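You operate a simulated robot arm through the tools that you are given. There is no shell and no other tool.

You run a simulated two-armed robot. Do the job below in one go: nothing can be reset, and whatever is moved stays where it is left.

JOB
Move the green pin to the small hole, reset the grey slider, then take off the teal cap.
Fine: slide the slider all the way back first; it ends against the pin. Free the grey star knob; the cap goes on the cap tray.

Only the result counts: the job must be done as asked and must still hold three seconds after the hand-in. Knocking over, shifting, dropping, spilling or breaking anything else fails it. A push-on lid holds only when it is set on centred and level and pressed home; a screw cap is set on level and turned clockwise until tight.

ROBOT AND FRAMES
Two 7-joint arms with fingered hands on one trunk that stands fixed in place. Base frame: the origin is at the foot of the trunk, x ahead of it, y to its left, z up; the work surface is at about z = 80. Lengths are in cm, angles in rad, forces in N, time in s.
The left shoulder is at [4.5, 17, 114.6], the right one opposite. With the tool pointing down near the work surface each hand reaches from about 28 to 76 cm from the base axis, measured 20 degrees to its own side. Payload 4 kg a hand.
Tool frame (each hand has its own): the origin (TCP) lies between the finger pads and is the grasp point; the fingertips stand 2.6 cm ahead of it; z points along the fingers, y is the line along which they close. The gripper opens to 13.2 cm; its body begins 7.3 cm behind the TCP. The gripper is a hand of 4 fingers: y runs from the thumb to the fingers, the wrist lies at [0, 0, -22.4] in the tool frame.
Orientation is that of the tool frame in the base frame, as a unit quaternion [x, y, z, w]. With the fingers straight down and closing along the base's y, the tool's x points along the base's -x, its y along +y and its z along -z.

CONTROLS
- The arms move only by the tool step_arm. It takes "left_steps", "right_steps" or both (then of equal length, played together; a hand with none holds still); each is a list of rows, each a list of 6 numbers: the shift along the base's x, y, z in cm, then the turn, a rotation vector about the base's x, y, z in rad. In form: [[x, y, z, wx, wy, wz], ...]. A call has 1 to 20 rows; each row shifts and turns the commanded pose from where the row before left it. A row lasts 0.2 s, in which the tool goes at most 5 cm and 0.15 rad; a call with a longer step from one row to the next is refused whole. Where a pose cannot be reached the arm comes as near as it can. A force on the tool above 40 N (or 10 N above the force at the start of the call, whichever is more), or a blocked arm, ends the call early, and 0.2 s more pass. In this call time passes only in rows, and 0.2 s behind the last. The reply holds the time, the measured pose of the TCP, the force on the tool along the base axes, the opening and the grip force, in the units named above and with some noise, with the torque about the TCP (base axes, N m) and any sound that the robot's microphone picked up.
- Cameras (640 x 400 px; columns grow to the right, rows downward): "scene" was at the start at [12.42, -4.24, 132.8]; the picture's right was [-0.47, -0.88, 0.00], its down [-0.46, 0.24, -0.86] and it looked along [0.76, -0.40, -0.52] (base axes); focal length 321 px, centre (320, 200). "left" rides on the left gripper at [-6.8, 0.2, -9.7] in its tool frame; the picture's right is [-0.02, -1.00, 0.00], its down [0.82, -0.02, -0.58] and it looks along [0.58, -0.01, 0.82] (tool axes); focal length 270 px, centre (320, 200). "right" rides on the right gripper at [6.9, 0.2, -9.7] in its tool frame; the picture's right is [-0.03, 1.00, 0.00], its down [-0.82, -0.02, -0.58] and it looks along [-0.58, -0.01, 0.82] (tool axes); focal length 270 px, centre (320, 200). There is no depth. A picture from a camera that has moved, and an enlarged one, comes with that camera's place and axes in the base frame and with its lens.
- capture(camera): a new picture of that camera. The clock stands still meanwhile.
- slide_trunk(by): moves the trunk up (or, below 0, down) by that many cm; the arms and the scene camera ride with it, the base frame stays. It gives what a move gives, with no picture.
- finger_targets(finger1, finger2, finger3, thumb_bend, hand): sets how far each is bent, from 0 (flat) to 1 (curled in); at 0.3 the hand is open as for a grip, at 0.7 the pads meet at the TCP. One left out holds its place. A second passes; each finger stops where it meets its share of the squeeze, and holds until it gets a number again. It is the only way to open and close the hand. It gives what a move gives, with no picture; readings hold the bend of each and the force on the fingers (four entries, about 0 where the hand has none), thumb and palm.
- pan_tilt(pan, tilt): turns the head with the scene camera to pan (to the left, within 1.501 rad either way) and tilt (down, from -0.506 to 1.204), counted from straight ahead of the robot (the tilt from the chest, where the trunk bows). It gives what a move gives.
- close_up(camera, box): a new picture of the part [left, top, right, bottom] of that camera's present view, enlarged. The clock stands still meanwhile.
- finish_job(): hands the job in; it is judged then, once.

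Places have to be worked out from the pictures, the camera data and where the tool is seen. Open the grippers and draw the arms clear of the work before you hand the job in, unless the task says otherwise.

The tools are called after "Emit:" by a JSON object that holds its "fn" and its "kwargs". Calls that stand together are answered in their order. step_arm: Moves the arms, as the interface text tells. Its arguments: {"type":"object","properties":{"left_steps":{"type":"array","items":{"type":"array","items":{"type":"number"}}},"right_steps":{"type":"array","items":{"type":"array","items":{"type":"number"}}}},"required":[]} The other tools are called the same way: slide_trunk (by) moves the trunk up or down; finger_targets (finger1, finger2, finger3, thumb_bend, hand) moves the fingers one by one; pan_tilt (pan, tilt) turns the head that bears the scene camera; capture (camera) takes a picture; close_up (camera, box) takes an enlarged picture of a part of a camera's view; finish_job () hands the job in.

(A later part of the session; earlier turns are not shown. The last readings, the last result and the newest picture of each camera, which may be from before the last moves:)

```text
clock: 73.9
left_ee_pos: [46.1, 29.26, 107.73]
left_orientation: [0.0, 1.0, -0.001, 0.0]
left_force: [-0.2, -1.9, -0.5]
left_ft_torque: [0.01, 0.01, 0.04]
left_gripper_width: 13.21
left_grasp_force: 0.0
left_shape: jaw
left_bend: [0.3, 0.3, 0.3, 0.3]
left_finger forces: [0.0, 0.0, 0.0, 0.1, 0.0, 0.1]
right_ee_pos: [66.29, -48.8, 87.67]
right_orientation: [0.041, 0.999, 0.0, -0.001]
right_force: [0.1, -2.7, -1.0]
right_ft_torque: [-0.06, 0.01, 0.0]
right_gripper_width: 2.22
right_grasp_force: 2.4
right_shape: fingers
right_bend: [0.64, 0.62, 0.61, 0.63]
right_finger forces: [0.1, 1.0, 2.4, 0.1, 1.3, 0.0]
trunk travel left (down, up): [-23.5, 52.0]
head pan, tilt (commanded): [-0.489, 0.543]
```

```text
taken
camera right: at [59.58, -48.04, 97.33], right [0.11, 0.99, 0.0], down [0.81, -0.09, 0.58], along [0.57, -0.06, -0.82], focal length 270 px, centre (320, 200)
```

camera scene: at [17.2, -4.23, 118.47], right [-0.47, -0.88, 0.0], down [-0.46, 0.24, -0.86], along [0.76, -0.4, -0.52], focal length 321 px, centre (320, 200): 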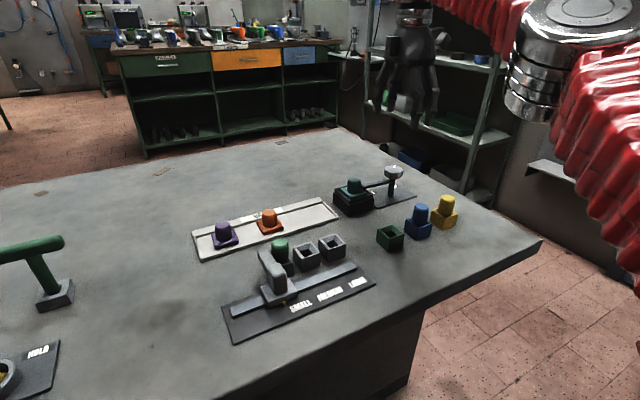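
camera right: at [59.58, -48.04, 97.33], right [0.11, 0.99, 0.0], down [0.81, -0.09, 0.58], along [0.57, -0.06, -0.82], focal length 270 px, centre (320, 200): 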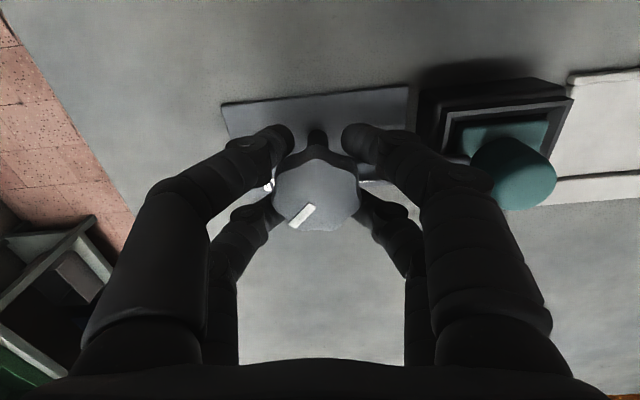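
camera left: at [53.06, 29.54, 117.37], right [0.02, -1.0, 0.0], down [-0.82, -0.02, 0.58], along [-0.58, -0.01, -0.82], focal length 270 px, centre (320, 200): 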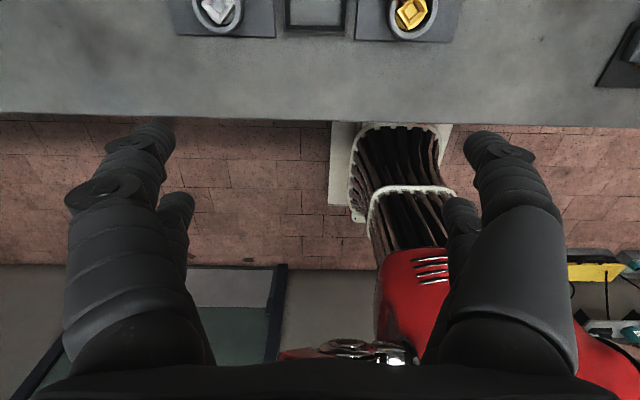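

Contact on most fingers. I squeeze more firmly, then begin turning counter-clockwise.

Emit:
{"fn": "finger_targets", "kwargs": {"hand": "right", "finger1": 0.76, "finger2": 0.76, "finger3": 0.76, "thumb_bend": 0.76}}

Emit:
{"fn": "step_arm", "kwargs": {"right_steps": [[0, 0, 0, 0, 0, 0.1], [0, 0, 0, 0, 0, 0.1], [0, 0, 0, 0, 0, 0.1], [0, 0, 0, 0, 0, 0.1], [0, 0, 0, 0, 0, 0]]}}

Emit:
{"fn": "capture", "kwargs": {"camera": "right"}}

Emit:
{"fn": "close_up", "kwargs": {"camera": "scene", "box": [330, 130, 440, 230]}}

```text
clock: 74.9
left_ee_pos: [46.2, 29.13, 107.78]
left_orientation: [-0.001, 1.0, 0.001, 0.001]
left_force: [-0.7, 0.7, 0.8]
left_ft_torque: [-0.02, 0.0, 0.0]
left_gripper_width: 13.2
left_grasp_force: 0.1
left_shape: jaw
left_bend: [0.3, 0.3, 0.3, 0.3]
left_finger forces: [0.0, 0.0, 0.0, 0.0, 0.0, 0.0]
right_ee_pos: [66.3, -48.87, 87.53]
right_orientation: [0.041, 0.999, 0.0, -0.002]
right_force: [-5.4, -1.7, -11.9]
right_ft_torque: [0.0, 0.07, 0.04]
right_gripper_width: 1.22
right_grasp_force: 18.3
right_shape: fingers
right_bend: [0.68, 0.64, 0.63, 0.68]
right_finger forces: [8.3, 8.2, 8.1, 0.0, 12.4, 0.0]
trunk travel left (down, up): [-23.5, 52.0]
head pan, tilt (commanded): [-0.489, 0.543]
```

```text
clock: 76.1
left_ee_pos: [46.11, 29.13, 107.8]
left_orientation: [0.001, 1.0, 0.001, 0.001]
left_force: [0.6, 0.1, -0.2]
left_ft_torque: [0.0, -0.02, 0.0]
left_gripper_width: 13.17
left_grasp_force: 0.2
left_shape: jaw
left_bend: [0.3, 0.3, 0.3, 0.3]
left_finger forces: [0.1, 0.1, 0.0, 0.1, 0.1, 0.0]
right_ee_pos: [66.28, -49.02, 87.55]
right_orientation: [-0.159, 0.987, 0.001, -0.002]
right_force: [-9.6, -7.6, -13.2]
right_ft_torque: [-0.08, 0.17, -0.04]
right_gripper_width: 1.2
right_grasp_force: 18.9
right_shape: fingers
right_bend: [0.68, 0.64, 0.63, 0.68]
right_finger forces: [8.7, 8.0, 6.6, 0.1, 14.5, 0.1]
trunk travel left (down, up): [-23.5, 52.0]
head pan, tilt (commanded): [-0.489, 0.543]
```

```text
taken
camera right: at [59.8, -50.91, 97.22], right [-0.29, 0.96, 0.0], down [0.78, 0.24, 0.58], along [0.55, 0.17, -0.82], focal length 270 px, centre (320, 200)
```

right: 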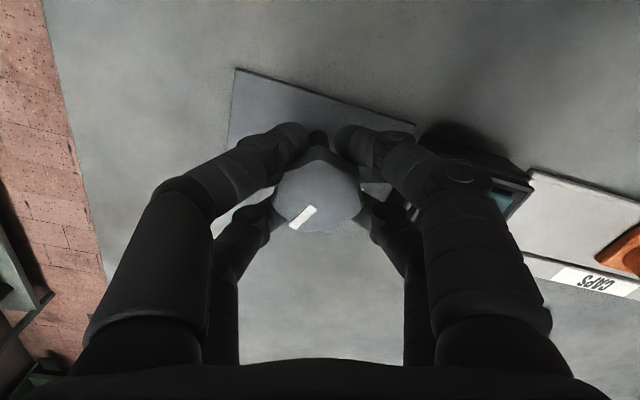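

```text
4.00 times, centred on (385, 180) of scene
camera zoom: at [17.23, -4.38, 118.45], right [-0.47, -0.88, 0.0], down [-0.46, 0.24, -0.86], along [0.76, -0.4, -0.52], focal length 1285 px, centre (60, 280)
```

zoom: 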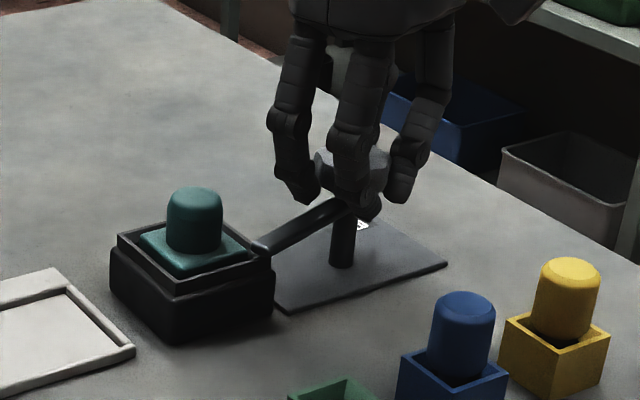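

The knob's mark turns with the hand and the lever is already swinging off the cap. I continue turning.

Emit:
{"fn": "step_arm", "kwargs": {"right_steps": [[0, 0, 0, 0, 0, 0.1], [0, 0, 0, 0, 0, 0.1], [0, 0, 0, 0, 0, 0.1], [0, 0, 0, 0, 0, 0.1], [0, 0, 0, 0, 0, 0.1], [0, 0, 0, 0, 0, 0.1], [0, 0, 0, 0, 0, 0.1], [0, 0, 0, 0, 0, 0.1], [0, 0, 0, 0, 0, 0]]}}

Emit:
{"fn": "capture", "kwargs": {"camera": "right"}}

Emit:
{"fn": "close_up", "kwargs": {"camera": "scene", "box": [330, 130, 440, 230]}}

```text
clock: 78.1
left_ee_pos: [46.16, 29.16, 107.71]
left_orientation: [0.0, 1.0, 0.0, 0.0]
left_force: [0.0, -0.8, 0.3]
left_ft_torque: [-0.01, 0.01, -0.01]
left_gripper_width: 13.21
left_grasp_force: 0.1
left_shape: jaw
left_bend: [0.3, 0.3, 0.3, 0.3]
left_finger forces: [0.1, 0.0, 0.0, 0.0, 0.0, 0.1]
right_ee_pos: [66.24, -49.04, 87.58]
right_orientation: [-0.531, 0.847, 0.001, -0.001]
right_force: [-6.1, -17.5, -9.7]
right_ft_torque: [-0.28, 0.1, -0.02]
right_gripper_width: 1.22
right_grasp_force: 19.7
right_shape: fingers
right_bend: [0.68, 0.64, 0.63, 0.68]
right_finger forces: [11.0, 7.3, 5.8, 0.0, 16.1, 0.0]
trunk travel left (down, up): [-23.5, 52.0]
head pan, tilt (commanded): [-0.489, 0.543]
```

```text
taken
camera right: at [63.27, -55.16, 97.2], right [-0.89, 0.46, 0.0], down [0.38, 0.73, 0.58], along [0.26, 0.51, -0.82], focal length 270 px, centre (320, 200)
```

right: 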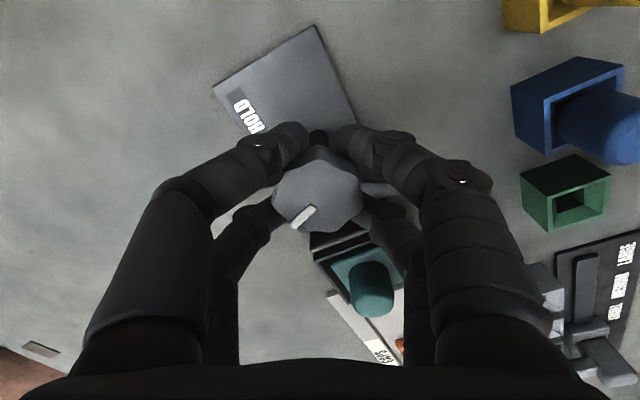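

```text
4.00 times, centred on (385, 180) of scene
camera zoom: at [17.27, -4.46, 118.44], right [-0.47, -0.88, 0.0], down [-0.46, 0.24, -0.86], along [0.76, -0.4, -0.52], focal length 1285 px, centre (60, 280)
```

zoom: 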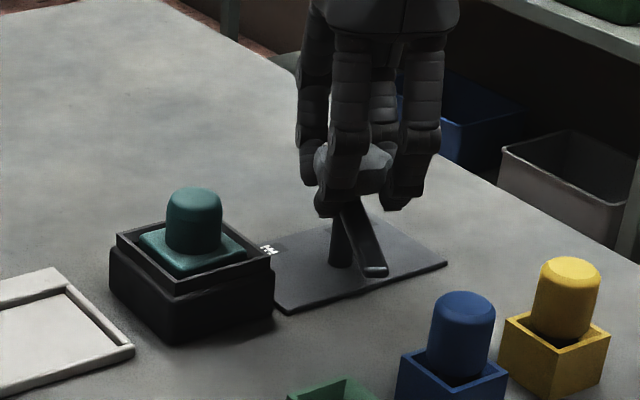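

About 69° turned so far. A sideways load of 17 N has built up from slight off-centring, so I relieve it with a small -y shift while turning the last 20°.

Emit:
{"fn": "step_arm", "kwargs": {"right_steps": [[0, -0.1, 0, 0, 0, 0.08], [0, -0.1, 0, 0, 0, 0.08], [0, 0, 0, 0, 0, 0.08], [0, 0, 0, 0, 0, 0.08], [0, 0, 0, 0, 0, 0]]}}

Emit:
{"fn": "capture", "kwargs": {"camera": "right"}}

Emit:
{"fn": "close_up", "kwargs": {"camera": "scene", "box": [330, 130, 440, 230]}}

```text
clock: 79.3
left_ee_pos: [46.18, 29.09, 107.84]
left_orientation: [0.0, 1.0, 0.001, 0.0]
left_force: [-0.2, 0.5, 0.1]
left_ft_torque: [0.03, 0.02, 0.0]
left_gripper_width: 13.17
left_grasp_force: 0.1
left_shape: jaw
left_bend: [0.3, 0.3, 0.3, 0.3]
left_finger forces: [0.1, 0.0, 0.1, 0.0, 0.0, 0.1]
right_ee_pos: [66.3, -49.17, 87.44]
right_orientation: [-0.66, 0.751, 0.001, 0.001]
right_force: [0.2, -11.3, -11.9]
right_ft_torque: [-0.19, 0.02, 0.0]
right_gripper_width: 1.2
right_grasp_force: 19.3
right_shape: fingers
right_bend: [0.68, 0.64, 0.63, 0.68]
right_finger forces: [9.4, 8.7, 6.7, 0.1, 13.9, 0.0]
trunk travel left (down, up): [-23.5, 52.0]
head pan, tilt (commanded): [-0.489, 0.543]
```

```text
taken
camera right: at [65.42, -55.92, 97.19], right [-0.99, 0.16, 0.0], down [0.13, 0.81, 0.58], along [0.09, 0.57, -0.82], focal length 270 px, centre (320, 200)
```

right: 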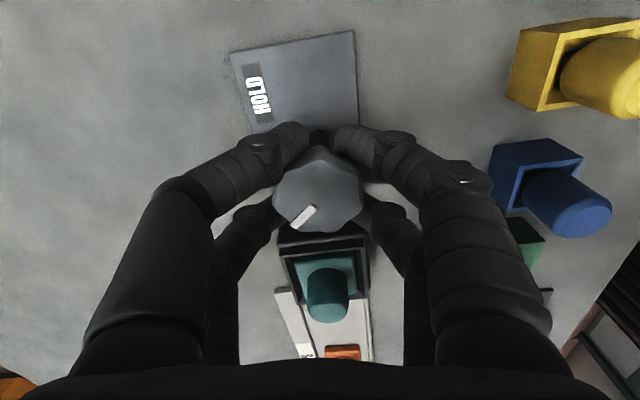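

```text
4.00 times, centred on (385, 180) of scene
camera zoom: at [17.34, -4.41, 118.43], right [-0.47, -0.88, 0.0], down [-0.46, 0.24, -0.85], along [0.76, -0.4, -0.52], focal length 1285 px, centre (60, 280)
```

zoom: 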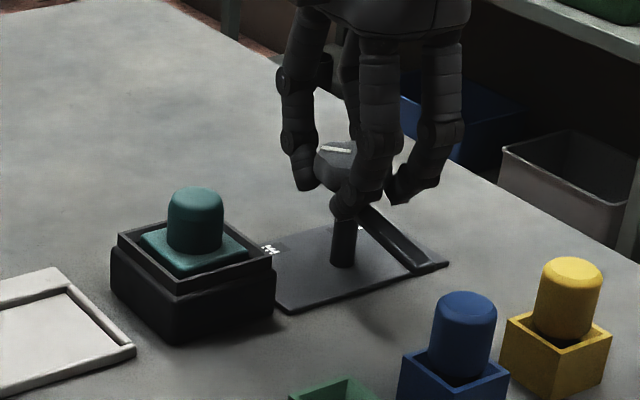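

87° turned and the lever is well clear of the cap. I add a few degrees more, feeling for the end stop.

Emit:
{"fn": "step_arm", "kwargs": {"right_steps": [[0, -0.05, 0, 0, 0, 0.05], [0, 0, 0, 0, 0, 0.05], [0, 0, 0, 0, 0, 0]]}}

Emit:
{"fn": "capture", "kwargs": {"camera": "right"}}

```text
clock: 80.1
left_ee_pos: [46.19, 29.1, 107.78]
left_orientation: [0.0, 1.0, 0.001, 0.001]
left_force: [0.5, -0.2, 0.7]
left_ft_torque: [0.0, -0.02, 0.03]
left_gripper_width: 13.18
left_grasp_force: 0.1
left_shape: jaw
left_bend: [0.3, 0.3, 0.3, 0.3]
left_finger forces: [0.0, 0.0, 0.1, 0.1, 0.0, 0.0]
right_ee_pos: [66.36, -49.21, 87.51]
right_orientation: [-0.696, 0.718, 0.002, -0.001]
right_force: [1.1, -10.3, -10.2]
right_ft_torque: [-0.18, 0.0, -0.12]
right_gripper_width: 1.21
right_grasp_force: 19.3
right_shape: fingers
right_bend: [0.68, 0.64, 0.63, 0.68]
right_finger forces: [8.3, 9.1, 6.5, 0.1, 14.3, 0.0]
trunk travel left (down, up): [-23.5, 52.0]
head pan, tilt (commanded): [-0.489, 0.543]
```

```text
taken
camera right: at [66.11, -56.0, 97.18], right [-1.0, 0.06, 0.0], down [0.05, 0.81, 0.58], along [0.03, 0.58, -0.82], focal length 270 px, centre (320, 200)
```

right: 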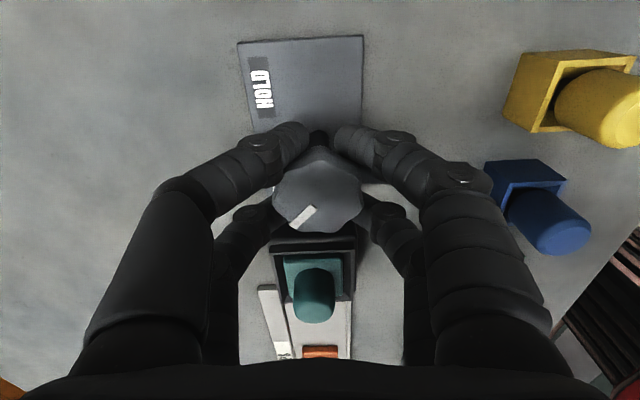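

About 93° turned, with a slight counter-torque showing at the end. I release the knob, rise, and look at the mark and lever.

Emit:
{"fn": "finger_targets", "kwargs": {"hand": "right", "finger1": 0.5, "finger2": 0.5, "finger3": 0.5, "thumb_bend": 0.5}}

Emit:
{"fn": "step_arm", "kwargs": {"right_steps": [[0, 0, 1.5, 0, 0, 0], [0, 0, 2.5, 0, 0, 0], [0, 0, 3, 0, 0, 0], [0, 0, 3, 0, 0, 0], [0, 0, 2, 0, 0, -0.14], [0, 0, 0, 0, 0, -0.14], [0, 0, 0, 0, 0, -0.14], [0, 0, 0, 0, 0, -0.14], [0, 0, 0, 0, 0, -0.14], [0, 0, 0, 0, 0, -0.14], [0, 0, 0, 0, 0, -0.14], [0, 0, 0, 0, 0, -0.14], [0, 0, 0, 0, 0, -0.14], [0, 0, 0, 0, 0, -0.14], [0, 0, 0, 0, 0, -0.14], [0, 0, 0, 0, 0, 0]]}}

Emit:
{"fn": "capture", "kwargs": {"camera": "right"}}

Emit:
{"fn": "close_up", "kwargs": {"camera": "scene", "box": [330, 140, 440, 230]}}

```text
clock: 81.1
left_ee_pos: [46.1, 29.33, 107.83]
left_orientation: [0.0, 1.0, 0.0, 0.0]
left_force: [-0.1, -0.2, 0.3]
left_ft_torque: [0.02, -0.03, -0.02]
left_gripper_width: 13.16
left_grasp_force: 0.1
left_shape: jaw
left_bend: [0.3, 0.3, 0.3, 0.3]
left_finger forces: [0.1, 0.0, 0.0, 0.0, 0.0, 0.0]
right_ee_pos: [66.38, -49.09, 87.75]
right_orientation: [-0.696, 0.718, 0.001, 0.0]
right_force: [-0.5, 0.4, 0.3]
right_ft_torque: [-0.01, -0.01, 0.0]
right_gripper_width: 6.52
right_grasp_force: 0.1
right_shape: fingers
right_bend: [0.5, 0.5, 0.5, 0.5]
right_finger forces: [0.0, 0.0, 0.1, 0.1, 0.0, 0.0]
trunk travel left (down, up): [-23.5, 52.0]
head pan, tilt (commanded): [-0.489, 0.543]
```

```text
clock: 84.5
left_ee_pos: [46.19, 29.23, 107.75]
left_orientation: [0.0, 1.0, -0.001, -0.001]
left_force: [0.2, -0.8, 0.3]
left_ft_torque: [-0.01, 0.02, 0.0]
left_gripper_width: 13.18
left_grasp_force: 0.0
left_shape: jaw
left_bend: [0.3, 0.3, 0.3, 0.3]
left_finger forces: [0.0, 0.1, 0.1, 0.0, 0.1, 0.0]
right_ee_pos: [66.34, -49.12, 99.63]
right_orientation: [0.001, 1.0, 0.0, -0.001]
right_force: [-0.1, 0.4, -1.0]
right_ft_torque: [0.01, 0.01, 0.0]
right_gripper_width: 6.53
right_grasp_force: 0.0
right_shape: fingers
right_bend: [0.5, 0.5, 0.5, 0.5]
right_finger forces: [0.0, 0.1, 0.0, 0.0, 0.1, 0.1]
trunk travel left (down, up): [-23.5, 52.0]
head pan, tilt (commanded): [-0.489, 0.543]
```

```text
taken
camera right: at [59.57, -48.84, 109.31], right [0.03, 1.0, 0.0], down [0.82, -0.02, 0.58], along [0.58, -0.02, -0.82], focal length 270 px, centre (320, 200)
```

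right: 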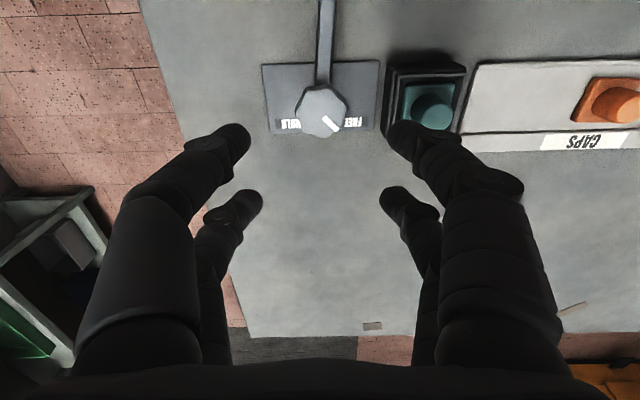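

```text
4.44 times, centred on (385, 185) of scene
camera zoom: at [17.23, -4.24, 118.46], right [-0.47, -0.88, 0.0], down [-0.46, 0.24, -0.86], along [0.76, -0.4, -0.52], focal length 1428 px, centre (31, 267)
```

zoom: 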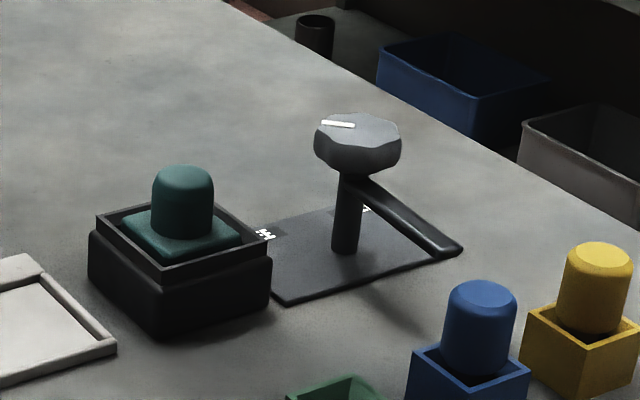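

The mark points at FREE and the lever is clear of the cap. Next I position the hand near the teal cap to measure its height and the surrounding rim.

Emit:
{"fn": "step_arm", "kwargs": {"right_steps": [[-1.2, 2.4, 0, 0, 0, 0], [-1.2, 2.4, 0, 0, 0, 0], [-1.2, 2.5, 0, 0, 0, 0], [-1.2, 2.5, 0, 0, 0, 0], [0, 0, -2, 0, 0, 0], [0, 0, 0, 0, 0, 0]]}}

Emit:
{"fn": "close_up", "kwargs": {"camera": "right", "box": [220, 80, 420, 205]}}

Emit:
{"fn": "close_up", "kwargs": {"camera": "scene", "box": [320, 165, 390, 220]}}

Emit:
{"fn": "close_up", "kwargs": {"camera": "scene", "box": [185, 185, 345, 265]}}

```text
clock: 85.9
left_ee_pos: [46.2, 29.36, 107.8]
left_orientation: [0.0, 1.0, 0.0, 0.0]
left_force: [-0.7, 0.1, 0.5]
left_ft_torque: [0.01, -0.01, 0.0]
left_gripper_width: 13.17
left_grasp_force: 0.0
left_shape: jaw
left_bend: [0.3, 0.3, 0.3, 0.3]
left_finger forces: [0.0, 0.0, 0.0, 0.0, 0.0, 0.0]
right_ee_pos: [61.49, -39.33, 97.61]
right_orientation: [0.001, 1.0, 0.0, -0.001]
right_force: [0.9, -0.1, -0.2]
right_ft_torque: [0.01, -0.04, -0.03]
right_gripper_width: 6.52
right_grasp_force: 0.0
right_shape: fingers
right_bend: [0.5, 0.5, 0.5, 0.5]
right_finger forces: [0.1, 0.1, 0.1, 0.1, 0.0, 0.1]
trunk travel left (down, up): [-23.5, 52.0]
head pan, tilt (commanded): [-0.489, 0.543]
```

```text
3.20 times, centred on (320, 142) of right
camera zoom: at [54.64, -39.03, 107.16], right [0.03, 1.0, 0.0], down [0.82, -0.02, 0.58], along [0.58, -0.02, -0.82], focal length 865 px, centre (320, 384)
```

zoom: 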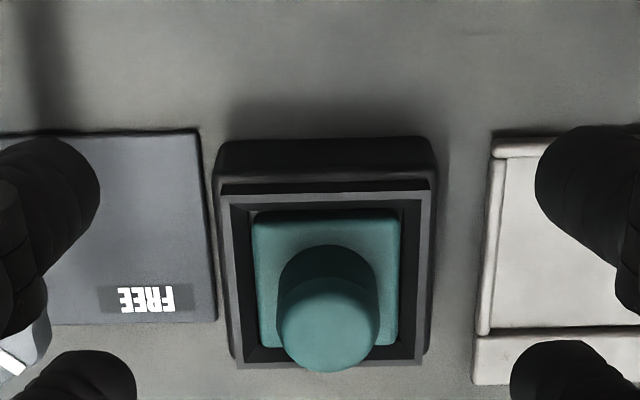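

```text
7.27 times, centred on (355, 192) of scene
camera zoom: at [17.19, -4.24, 118.47], right [-0.47, -0.88, 0.0], down [-0.46, 0.24, -0.86], along [0.76, -0.4, -0.52], focal length 2337 px, centre (66, 254)
```

zoom: 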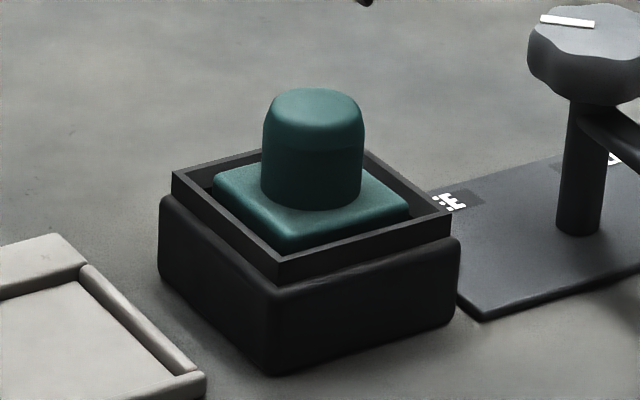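

```text
4.00 times, centred on (265, 225) of scene
camera zoom: at [17.19, -4.24, 118.47], right [-0.47, -0.88, 0.0], down [-0.46, 0.24, -0.86], along [0.76, -0.4, -0.52], focal length 1285 px, centre (540, 100)
```

zoom: 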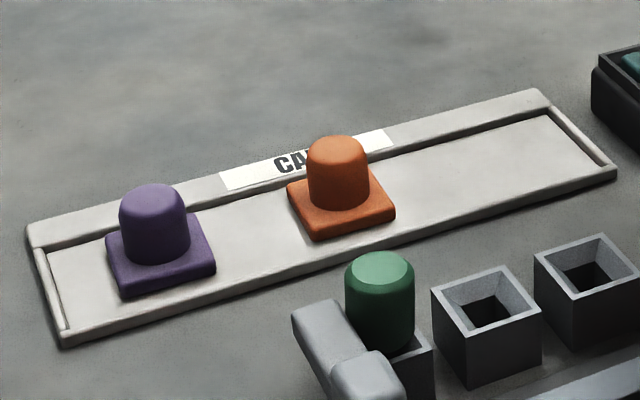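

Cap top is at about [67.1, -39.05, 87.0], with a 3 cm knob on a base whose top is level with the rim (≈ 84.1). The free tray space is centred near [67.5, -27.5]. I move over the cap and down to z = 91 first.

Emit:
{"fn": "step_arm", "kwargs": {"right_steps": [[1.9, 0.1, 0, 0, 0, 0], [1.9, 0.1, 0, 0, 0, 0], [1.8, 0.1, -1.6, 0, 0, 0], [0, 0, -2.5, 0, 0, 0], [0, 0, -2.5, 0, 0, 0], [0, 0, 0, 0, 0, 0]]}}

Emit:
{"fn": "capture", "kwargs": {"camera": "right"}}

Emit:
{"fn": "close_up", "kwargs": {"camera": "scene", "box": [310, 130, 420, 230]}}

```text
clock: 87.3
left_ee_pos: [46.11, 29.27, 107.83]
left_orientation: [0.001, 1.0, 0.0, 0.0]
left_force: [0.3, 0.3, -0.1]
left_ft_torque: [-0.03, -0.02, 0.02]
left_gripper_width: 13.2
left_grasp_force: 0.1
left_shape: jaw
left_bend: [0.3, 0.3, 0.3, 0.3]
left_finger forces: [0.0, 0.0, 0.0, 0.1, 0.1, 0.1]
right_ee_pos: [67.06, -39.18, 90.99]
right_orientation: [0.001, 1.0, 0.001, 0.0]
right_force: [0.4, 0.3, 0.2]
right_ft_torque: [-0.02, 0.02, 0.0]
right_gripper_width: 6.53
right_grasp_force: 0.0
right_shape: fingers
right_bend: [0.5, 0.5, 0.5, 0.5]
right_finger forces: [0.0, 0.0, 0.0, 0.1, 0.0, 0.0]
trunk travel left (down, up): [-23.5, 52.0]
head pan, tilt (commanded): [-0.489, 0.543]
```

```text
taken
camera right: at [60.35, -38.92, 100.62], right [0.03, 1.0, 0.0], down [0.82, -0.02, 0.58], along [0.58, -0.02, -0.82], focal length 270 px, centre (320, 200)
```

right: 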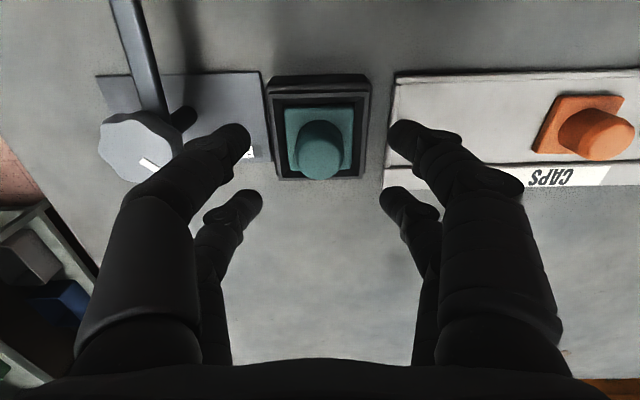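

```text
4.00 times, centred on (365, 180) of scene
camera zoom: at [17.2, -4.24, 118.47], right [-0.47, -0.88, 0.0], down [-0.46, 0.24, -0.86], along [0.76, -0.4, -0.52], focal length 1285 px, centre (140, 280)
```

zoom: 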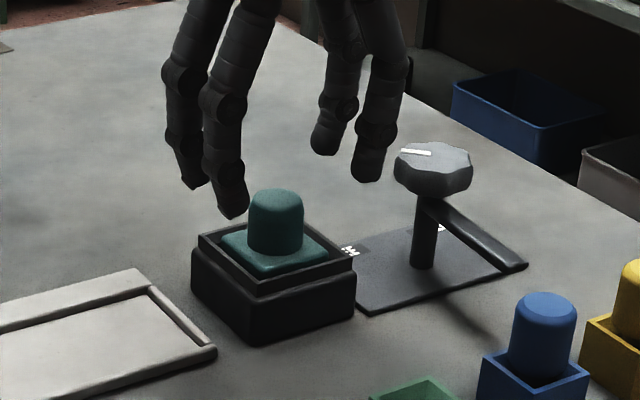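

The cap reads at [67.2, -39.07]. I shift 1 mm and lower to z ≈ 87.1, tips just over the rim, then close.

Emit:
{"fn": "step_arm", "kwargs": {"right_steps": [[0.1, 0, -1.2, 0, 0, 0], [0, 0, -1.2, 0, 0, 0], [0, 0, -0.9, 0, 0, 0], [0, 0, -0.6, 0, 0, 0], [0, 0, 0, 0, 0, 0]]}}

Emit:
{"fn": "capture", "kwargs": {"camera": "right"}}

Emit:
{"fn": "close_up", "kwargs": {"camera": "scene", "box": [310, 130, 420, 230]}}

```text
clock: 88.5
left_ee_pos: [46.1, 29.16, 107.78]
left_orientation: [0.0, 1.0, 0.0, 0.0]
left_force: [-0.2, 0.6, 0.5]
left_ft_torque: [0.01, 0.01, -0.02]
left_gripper_width: 13.2
left_grasp_force: 0.1
left_shape: jaw
left_bend: [0.3, 0.3, 0.3, 0.3]
left_finger forces: [0.0, 0.1, 0.1, 0.1, 0.0, 0.0]
right_ee_pos: [67.16, -38.96, 86.98]
right_orientation: [0.0, 1.0, 0.001, -0.001]
right_force: [0.1, -0.5, -0.4]
right_ft_torque: [0.02, -0.06, 0.0]
right_gripper_width: 6.55
right_grasp_force: 0.0
right_shape: fingers
right_bend: [0.5, 0.5, 0.5, 0.5]
right_finger forces: [0.1, 0.0, 0.0, 0.0, 0.1, 0.0]
trunk travel left (down, up): [-23.5, 52.0]
head pan, tilt (commanded): [-0.489, 0.543]
```

```text
taken
camera right: at [60.42, -38.76, 96.75], right [0.03, 1.0, 0.0], down [0.82, -0.02, 0.58], along [0.58, -0.01, -0.82], focal length 270 px, centre (320, 200)
```

right: 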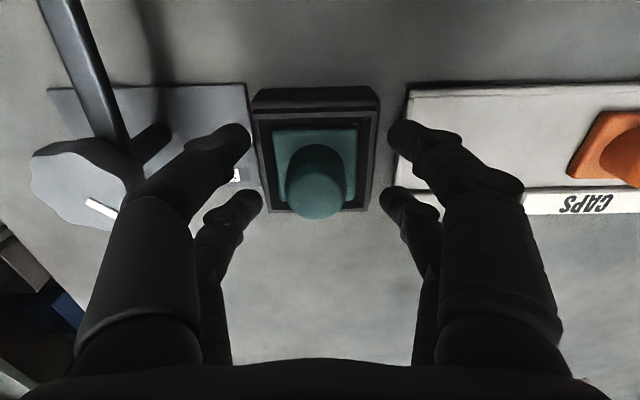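

```text
4.00 times, centred on (365, 180) of scene
camera zoom: at [17.22, -4.24, 118.46], right [-0.47, -0.88, 0.0], down [-0.46, 0.24, -0.86], along [0.76, -0.4, -0.52], focal length 1285 px, centre (140, 280)
```

zoom: 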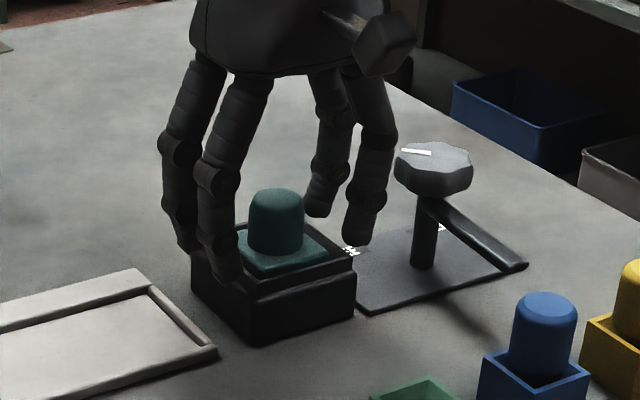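

The cap is about 1 mm to -y of the hand axis. I correct that and close the fingers in two stages.

Emit:
{"fn": "step_arm", "kwargs": {"right_steps": [[-0.05, -0.12, 0.1, 0, 0, 0], [0, 0, 0, 0, 0, 0]]}}

Emit:
{"fn": "finger_targets", "kwargs": {"hand": "right", "finger1": 0.64, "finger2": 0.64, "finger3": 0.64, "thumb_bend": 0.64}}

Emit:
{"fn": "finger_targets", "kwargs": {"hand": "right", "finger1": 0.73, "finger2": 0.73, "finger3": 0.73, "thumb_bend": 0.73}}

Emit:
{"fn": "capture", "kwargs": {"camera": "right"}}

Emit:
{"fn": "close_up", "kwargs": {"camera": "scene", "box": [310, 130, 420, 230]}}

```text
clock: 89.1
left_ee_pos: [46.16, 29.35, 107.75]
left_orientation: [-0.001, 1.0, 0.0, 0.0]
left_force: [-0.1, 0.1, -0.2]
left_ft_torque: [-0.01, 0.0, -0.01]
left_gripper_width: 13.18
left_grasp_force: 0.1
left_shape: jaw
left_bend: [0.3, 0.3, 0.3, 0.3]
left_finger forces: [0.0, 0.0, 0.0, 0.0, 0.1, 0.0]
right_ee_pos: [67.23, -39.09, 87.19]
right_orientation: [0.002, 1.0, 0.0, -0.001]
right_force: [0.9, -0.2, -0.6]
right_ft_torque: [0.0, 0.01, 0.0]
right_gripper_width: 6.56
right_grasp_force: 0.0
right_shape: fingers
right_bend: [0.5, 0.5, 0.5, 0.5]
right_finger forces: [0.0, 0.0, 0.0, 0.0, 0.0, 0.1]
trunk travel left (down, up): [-23.5, 52.0]
head pan, tilt (commanded): [-0.489, 0.543]
```

```text
clock: 90.1
left_ee_pos: [46.1, 29.32, 107.72]
left_orientation: [0.0, 1.0, 0.0, 0.0]
left_force: [-0.1, 0.4, 0.5]
left_ft_torque: [-0.01, -0.02, -0.02]
left_gripper_width: 13.2
left_grasp_force: 0.0
left_shape: jaw
left_bend: [0.3, 0.3, 0.3, 0.3]
left_finger forces: [0.1, 0.1, 0.0, 0.1, 0.0, 0.0]
right_ee_pos: [67.12, -39.04, 87.18]
right_orientation: [0.001, 1.0, 0.0, -0.001]
right_force: [0.3, 0.4, 0.6]
right_ft_torque: [0.0, 0.01, -0.06]
right_gripper_width: 2.02
right_grasp_force: 0.0
right_shape: fingers
right_bend: [0.64, 0.64, 0.64, 0.64]
right_finger forces: [0.1, 0.1, 0.0, 0.0, 0.0, 0.0]
trunk travel left (down, up): [-23.5, 52.0]
head pan, tilt (commanded): [-0.489, 0.543]
```

```text
clock: 91.1
left_ee_pos: [46.11, 29.43, 107.77]
left_orientation: [0.0, 1.0, -0.001, 0.0]
left_force: [-0.6, 0.4, -0.5]
left_ft_torque: [0.0, 0.01, 0.02]
left_gripper_width: 13.22
left_grasp_force: 0.1
left_shape: jaw
left_bend: [0.3, 0.3, 0.3, 0.3]
left_finger forces: [0.1, 0.1, 0.0, 0.0, 0.0, 0.1]
right_ee_pos: [67.12, -39.13, 87.23]
right_orientation: [0.001, 1.0, 0.0, 0.0]
right_force: [0.7, -0.6, 0.9]
right_ft_torque: [0.03, 0.0, 0.03]
right_gripper_width: 0.2
right_grasp_force: 7.6
right_shape: fingers
right_bend: [0.71, 0.71, 0.71, 0.71]
right_finger forces: [3.4, 4.2, 3.8, 0.1, 3.7, 0.0]
trunk travel left (down, up): [-23.5, 52.0]
head pan, tilt (commanded): [-0.489, 0.543]
```

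```text
taken
camera right: at [60.38, -38.89, 96.88], right [0.03, 1.0, 0.0], down [0.82, -0.02, 0.58], along [0.58, -0.01, -0.82], focal length 270 px, centre (320, 200)
```

right: 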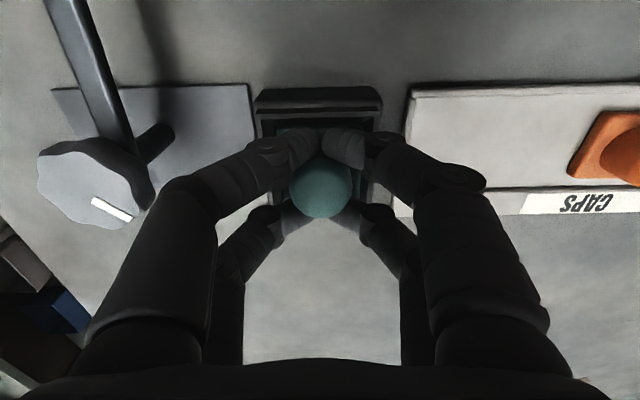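

```text
4.00 times, centred on (365, 180) of scene
camera zoom: at [17.24, -4.24, 118.46], right [-0.47, -0.88, 0.0], down [-0.46, 0.24, -0.86], along [0.76, -0.4, -0.52], focal length 1285 px, centre (140, 280)
```

zoom: 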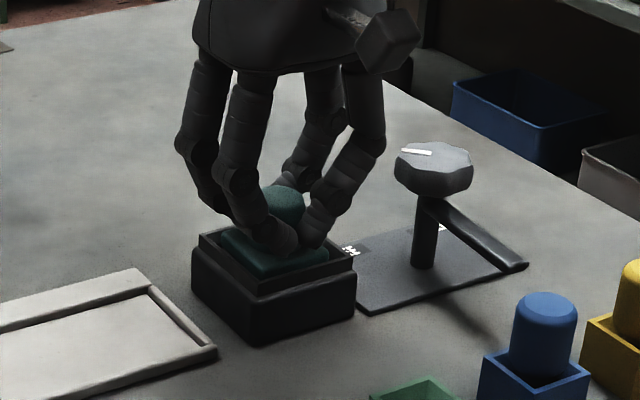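

All four fingers bear evenly (3.4–4.2 N). I lift slowly and see whether the cap comes out of its seat.

Emit:
{"fn": "step_arm", "kwargs": {"right_steps": [[0, 0, 0.3, 0, 0, 0], [0, 0, 0.3, 0, 0, 0], [0, 0, 0.3, 0, 0, 0], [0, 0, 0.3, 0, 0, 0], [0, 0, 0, 0, 0, 0]]}}

Emit:
{"fn": "capture", "kwargs": {"camera": "right"}}

Emit:
{"fn": "close_up", "kwargs": {"camera": "scene", "box": [310, 130, 420, 230]}}

```text
clock: 92.3
left_ee_pos: [46.09, 29.3, 107.67]
left_orientation: [0.0, 1.0, 0.001, 0.001]
left_force: [0.0, 0.3, 0.0]
left_ft_torque: [-0.02, 0.04, -0.02]
left_gripper_width: 13.18
left_grasp_force: 0.1
left_shape: jaw
left_bend: [0.3, 0.3, 0.3, 0.3]
left_finger forces: [0.0, 0.0, 0.0, 0.0, 0.1, 0.0]
right_ee_pos: [67.08, -39.13, 88.31]
right_orientation: [0.001, 1.0, -0.001, 0.0]
right_force: [0.6, 0.6, 0.0]
right_ft_torque: [0.0, 0.01, -0.01]
right_gripper_width: 0.19
right_grasp_force: 7.7
right_shape: fingers
right_bend: [0.71, 0.71, 0.71, 0.71]
right_finger forces: [3.5, 4.1, 3.5, 0.1, 3.7, 0.1]
trunk travel left (down, up): [-23.5, 52.0]
head pan, tilt (commanded): [-0.489, 0.543]
```

```text
taken
camera right: at [60.37, -38.9, 98.1], right [0.03, 1.0, 0.0], down [0.82, -0.02, 0.58], along [0.58, -0.01, -0.82], focal length 270 px, centre (320, 200)
```

right: 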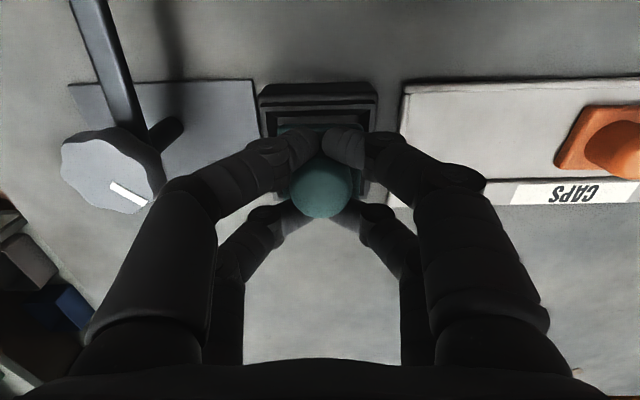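

```text
4.00 times, centred on (365, 180) of scene
camera zoom: at [17.23, -4.24, 118.46], right [-0.47, -0.88, 0.0], down [-0.46, 0.24, -0.86], along [0.76, -0.4, -0.52], focal length 1285 px, centre (140, 280)
```

zoom: 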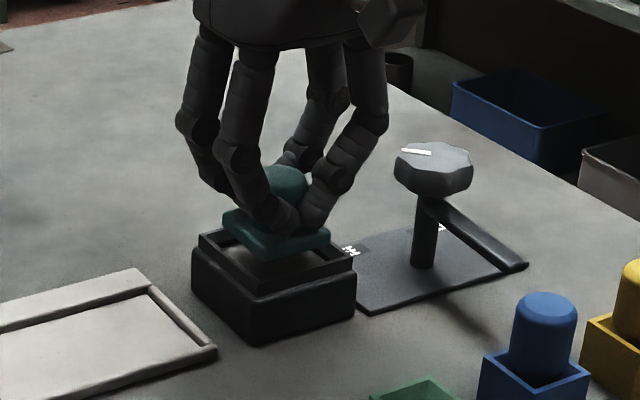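

The cap comes out cleanly and level. I lift it another 3 cm and carry it over to the free end of the tray.

Emit:
{"fn": "step_arm", "kwargs": {"right_steps": [[0, 0, 0.6, 0, 0, 0], [0, 0, 0.8, 0, 0, 0], [0, 0, 0.8, 0, 0, 0], [0, 0, 0.8, 0, 0, 0], [0, 1.2, 0, 0, 0, 0], [0.05, 1.3, 0, 0, 0, 0], [0.05, 1.3, 0, 0, 0, 0], [0.05, 1.3, 0, 0, 0, 0], [0.05, 1.3, 0, 0, 0, 0], [0.05, 1.3, 0, 0, 0, 0], [0.05, 1.3, 0, 0, 0, 0], [0, 1.3, 0, 0, 0, 0], [0, 1.3, 0, 0, 0, 0], [0, 0, 0, 0, 0, 0], [0, 0, 0, 0, 0, 0]]}}

Emit:
{"fn": "capture", "kwargs": {"camera": "right"}}

Emit:
{"fn": "close_up", "kwargs": {"camera": "scene", "box": [240, 130, 400, 260]}}

```text
clock: 95.5
left_ee_pos: [46.19, 29.32, 107.74]
left_orientation: [0.0, 1.0, 0.0, -0.001]
left_force: [0.5, 0.5, 0.1]
left_ft_torque: [0.02, 0.0, 0.03]
left_gripper_width: 13.22
left_grasp_force: 0.1
left_shape: jaw
left_bend: [0.3, 0.3, 0.3, 0.3]
left_finger forces: [0.0, 0.0, 0.0, 0.0, 0.0, 0.0]
right_ee_pos: [67.59, -27.76, 91.4]
right_orientation: [0.001, 1.0, 0.0, -0.001]
right_force: [-0.1, 0.3, 0.3]
right_ft_torque: [0.0, -0.02, -0.03]
right_gripper_width: 0.15
right_grasp_force: 7.7
right_shape: fingers
right_bend: [0.71, 0.71, 0.71, 0.71]
right_finger forces: [3.7, 4.3, 3.5, 0.0, 3.8, 0.1]
trunk travel left (down, up): [-23.5, 52.0]
head pan, tilt (commanded): [-0.489, 0.543]
```

```text
taken
camera right: at [60.76, -27.47, 101.12], right [0.03, 1.0, 0.0], down [0.82, -0.02, 0.58], along [0.58, -0.02, -0.82], focal length 270 px, centre (320, 200)
```

right: 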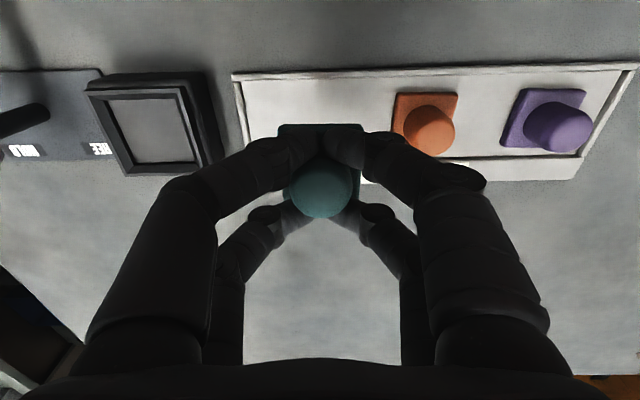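

```text
3.08 times, centred on (320, 195) of scene
camera zoom: at [17.25, -4.24, 118.45], right [-0.47, -0.88, 0.0], down [-0.46, 0.24, -0.86], along [0.76, -0.4, -0.52], focal length 989 px, centre (320, 215)
```

zoom: 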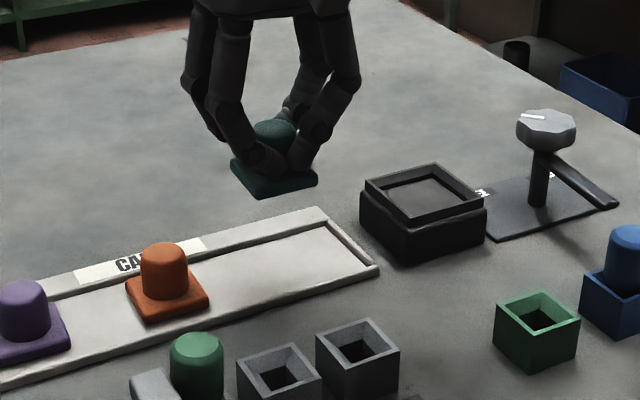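

The cap hangs level over the middle of the free tray area (wall at y = -33, orange base edge at y = -22.3). I lower it most of the way.

Emit:
{"fn": "step_arm", "kwargs": {"right_steps": [[0, 0, -1, 0, 0, 0], [0, 0, -1, 0, 0, 0], [0, 0, -1, 0, 0, 0], [0, 0, -1, 0, 0, 0], [0, 0, -0.8, 0, 0, 0], [0, 0, -0.6, 0, 0, 0], [0, 0, 0, 0, 0, 0]]}}

Emit:
{"fn": "capture", "kwargs": {"camera": "right"}}

Emit:
{"fn": "close_up", "kwargs": {"camera": "scene", "box": [260, 170, 350, 250]}}

```text
clock: 97.1
left_ee_pos: [46.07, 29.3, 107.86]
left_orientation: [-0.001, 1.0, 0.0, 0.0]
left_force: [0.6, 0.3, -1.1]
left_ft_torque: [0.01, 0.01, 0.01]
left_gripper_width: 13.19
left_grasp_force: 0.0
left_shape: jaw
left_bend: [0.3, 0.3, 0.3, 0.3]
left_finger forces: [0.0, 0.0, 0.1, 0.1, 0.0, 0.0]
right_ee_pos: [67.49, -27.66, 85.94]
right_orientation: [0.002, 1.0, 0.0, -0.002]
right_force: [0.4, -0.6, -0.7]
right_ft_torque: [0.02, -0.03, -0.02]
right_gripper_width: 0.18
right_grasp_force: 7.9
right_shape: fingers
right_bend: [0.71, 0.71, 0.71, 0.71]
right_finger forces: [3.8, 4.3, 3.5, 0.0, 3.8, 0.0]
trunk travel left (down, up): [-23.5, 52.0]
head pan, tilt (commanded): [-0.489, 0.543]
```

```text
taken
camera right: at [60.72, -27.31, 95.7], right [0.03, 1.0, 0.0], down [0.82, -0.02, 0.58], along [0.58, -0.02, -0.82], focal length 270 px, centre (320, 200)
```

right: 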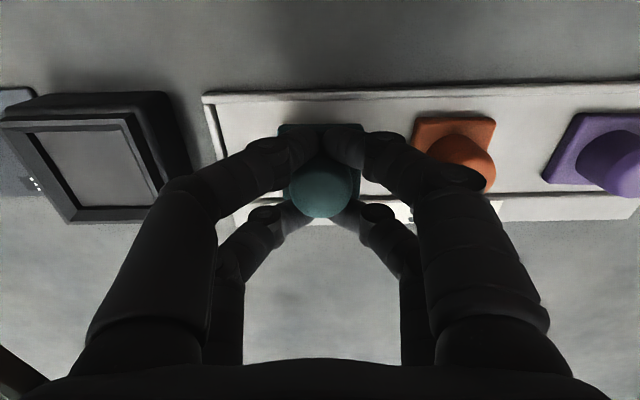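

```text
5.00 times, centred on (305, 210) of scene
camera zoom: at [17.23, -4.24, 118.46], right [-0.47, -0.88, 0.0], down [-0.46, 0.24, -0.86], along [0.76, -0.4, -0.52], focal length 1607 px, centre (395, 150)
```

zoom: 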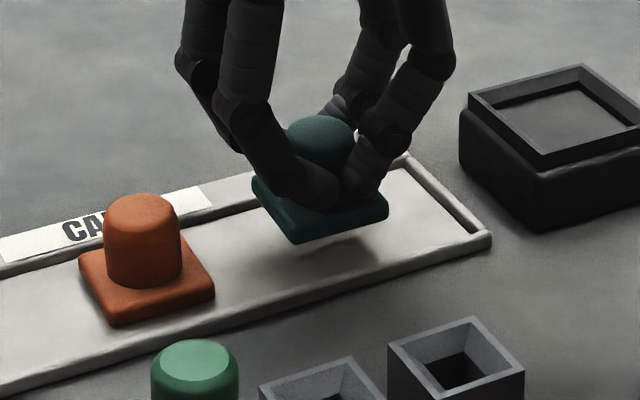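

About 1.2 cm to go. The cap sits slightly far back on the tray, so I shift -0.35 in x while lowering further in small steps.

Emit:
{"fn": "step_arm", "kwargs": {"right_steps": [[-0.35, 0, 0, 0, 0, 0], [0, 0, -0.2, 0, 0, 0], [0, 0, -0.2, 0, 0, 0], [0, 0, -0.2, 0, 0, 0], [0, 0, -0.2, 0, 0, 0], [0, 0, -0.1, 0, 0, 0], [0, 0, 0, 0, 0, 0]]}}

Emit:
{"fn": "close_up", "kwargs": {"camera": "scene", "box": [260, 170, 350, 250]}}

```text
clock: 98.7
left_ee_pos: [46.23, 29.23, 107.77]
left_orientation: [0.0, 1.0, 0.0, 0.0]
left_force: [0.2, 0.0, -0.6]
left_ft_torque: [-0.03, -0.02, 0.02]
left_gripper_width: 13.21
left_grasp_force: 0.0
left_shape: jaw
left_bend: [0.3, 0.3, 0.3, 0.3]
left_finger forces: [0.0, 0.0, 0.0, 0.0, 0.0, 0.0]
right_ee_pos: [66.96, -27.64, 85.11]
right_orientation: [0.001, 1.0, 0.0, -0.001]
right_force: [-0.7, 1.1, 0.4]
right_ft_torque: [-0.01, 0.03, 0.03]
right_gripper_width: 0.15
right_grasp_force: 7.4
right_shape: fingers
right_bend: [0.71, 0.71, 0.71, 0.71]
right_finger forces: [3.7, 4.4, 3.6, 0.0, 3.9, 0.0]
trunk travel left (down, up): [-23.5, 52.0]
head pan, tilt (commanded): [-0.489, 0.543]
```

```text
5.00 times, centred on (305, 210) of scene
camera zoom: at [17.23, -4.24, 118.46], right [-0.47, -0.88, 0.0], down [-0.46, 0.24, -0.86], along [0.76, -0.4, -0.52], focal length 1607 px, centre (395, 150)
```

zoom: 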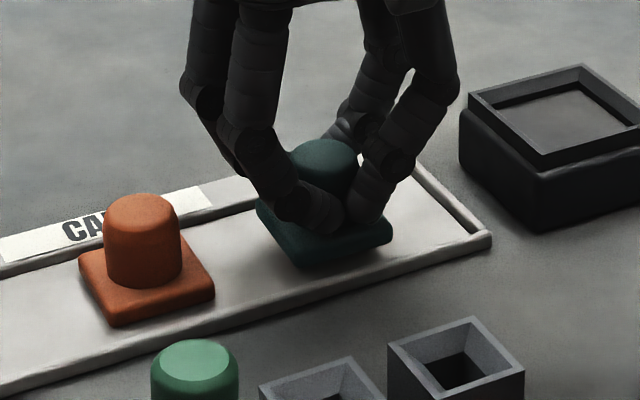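

Close to the tray surface now. I go down in 0.1 cm steps until I feel contact.

Emit:
{"fn": "step_arm", "kwargs": {"right_steps": [[0, 0, -0.1, 0, 0, 0], [0, 0, -0.1, 0, 0, 0], [0, 0, -0.1, 0, 0, 0], [0, 0, 0, 0, 0, 0]]}}

Emit:
{"fn": "close_up", "kwargs": {"camera": "scene", "box": [260, 170, 350, 250]}}

```text
clock: 99.7
left_ee_pos: [46.11, 29.3, 107.82]
left_orientation: [0.0, 1.0, 0.0, 0.0]
left_force: [-0.9, -0.2, 0.4]
left_ft_torque: [0.03, -0.01, -0.01]
left_gripper_width: 13.19
left_grasp_force: 0.0
left_shape: jaw
left_bend: [0.3, 0.3, 0.3, 0.3]
left_finger forces: [0.1, 0.0, 0.1, 0.0, 0.0, 0.1]
right_ee_pos: [67.07, -27.57, 84.83]
right_orientation: [0.0, 1.0, 0.0, -0.001]
right_force: [-0.2, -0.6, -0.8]
right_ft_torque: [0.0, 0.04, 0.02]
right_gripper_width: 0.18
right_grasp_force: 7.6
right_shape: fingers
right_bend: [0.71, 0.71, 0.71, 0.71]
right_finger forces: [3.8, 4.3, 3.7, 0.1, 3.9, 0.1]
trunk travel left (down, up): [-23.5, 52.0]
head pan, tilt (commanded): [-0.489, 0.543]
```

```text
5.00 times, centred on (305, 210) of scene
camera zoom: at [17.23, -4.24, 118.46], right [-0.47, -0.88, 0.0], down [-0.46, 0.24, -0.86], along [0.76, -0.4, -0.52], focal length 1607 px, centre (395, 150)
```

zoom: 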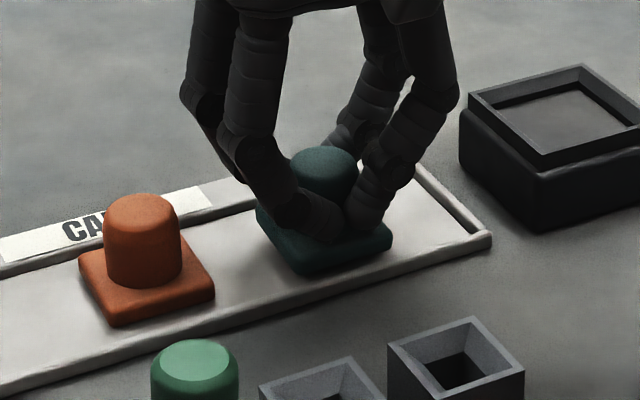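

No contact force yet. I continue down in 0.1 cm steps.

Emit:
{"fn": "step_arm", "kwargs": {"right_steps": [[0, 0, -0.1, 0, 0, 0], [0, 0, -0.1, 0, 0, 0], [0, 0, 0, 0, 0, 0]]}}

Emit:
{"fn": "close_up", "kwargs": {"camera": "scene", "box": [280, 180, 340, 230]}}

```text
clock: 100.5
left_ee_pos: [46.18, 29.32, 107.76]
left_orientation: [0.0, 1.0, 0.0, -0.001]
left_force: [0.4, 0.2, 0.3]
left_ft_torque: [0.02, -0.01, -0.01]
left_gripper_width: 13.19
left_grasp_force: 0.0
left_shape: jaw
left_bend: [0.3, 0.3, 0.3, 0.3]
left_finger forces: [0.1, 0.0, 0.0, 0.1, 0.0, 0.0]
right_ee_pos: [67.05, -27.52, 84.58]
right_orientation: [0.001, 1.0, 0.0, -0.001]
right_force: [1.0, 0.8, -0.5]
right_ft_torque: [-0.01, -0.01, 0.06]
right_gripper_width: 0.15
right_grasp_force: 8.0
right_shape: fingers
right_bend: [0.71, 0.71, 0.71, 0.71]
right_finger forces: [3.8, 4.3, 3.7, 0.1, 3.9, 0.0]
trunk travel left (down, up): [-23.5, 52.0]
head pan, tilt (commanded): [-0.489, 0.543]
```

```text
8.00 times, centred on (310, 205) of scene
camera zoom: at [17.23, -4.24, 118.46], right [-0.47, -0.88, 0.0], down [-0.46, 0.24, -0.86], along [0.76, -0.4, -0.52], focal length 2571 px, centre (400, 160)
```

zoom: 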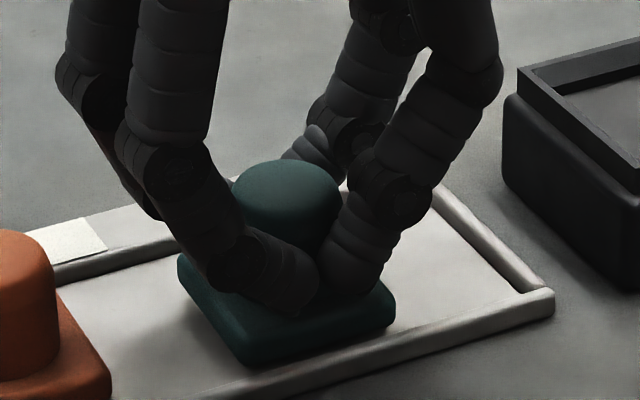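

Nearly touching; a little further.

Emit:
{"fn": "step_arm", "kwargs": {"right_steps": [[0, 0, -0.1, 0, 0, 0], [0, 0, -0.1, 0, 0, 0], [0, 0, 0, 0, 0, 0]]}}

Emit:
{"fn": "close_up", "kwargs": {"camera": "scene", "box": [280, 180, 340, 230]}}

```text
clock: 101.3
left_ee_pos: [46.19, 29.33, 107.73]
left_orientation: [0.001, 1.0, -0.001, 0.0]
left_force: [0.2, 1.0, 0.2]
left_ft_torque: [0.02, -0.01, 0.01]
left_gripper_width: 13.16
left_grasp_force: 0.1
left_shape: jaw
left_bend: [0.3, 0.3, 0.3, 0.3]
left_finger forces: [0.0, 0.0, 0.0, 0.0, 0.1, 0.1]
right_ee_pos: [67.08, -27.53, 84.55]
right_orientation: [0.0, 1.0, 0.0, -0.001]
right_force: [0.1, -0.4, -0.8]
right_ft_torque: [0.01, 0.0, 0.0]
right_gripper_width: 0.15
right_grasp_force: 7.9
right_shape: fingers
right_bend: [0.71, 0.71, 0.71, 0.71]
right_finger forces: [3.8, 4.3, 3.6, 0.0, 3.8, 0.0]
trunk travel left (down, up): [-23.5, 52.0]
head pan, tilt (commanded): [-0.489, 0.543]
```

```text
8.00 times, centred on (310, 205) of scene
camera zoom: at [17.23, -4.24, 118.46], right [-0.47, -0.88, 0.0], down [-0.46, 0.24, -0.86], along [0.76, -0.4, -0.52], focal length 2571 px, centre (400, 160)
```

zoom: 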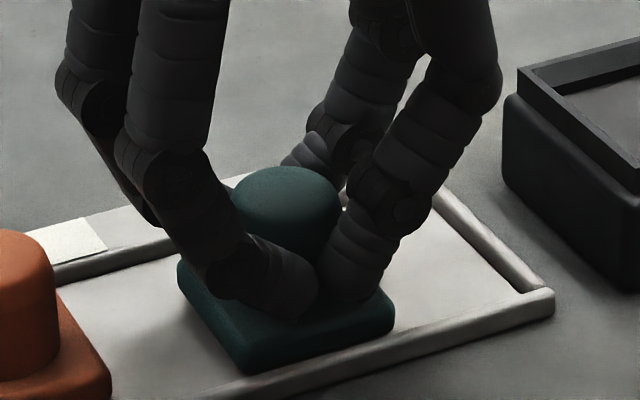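

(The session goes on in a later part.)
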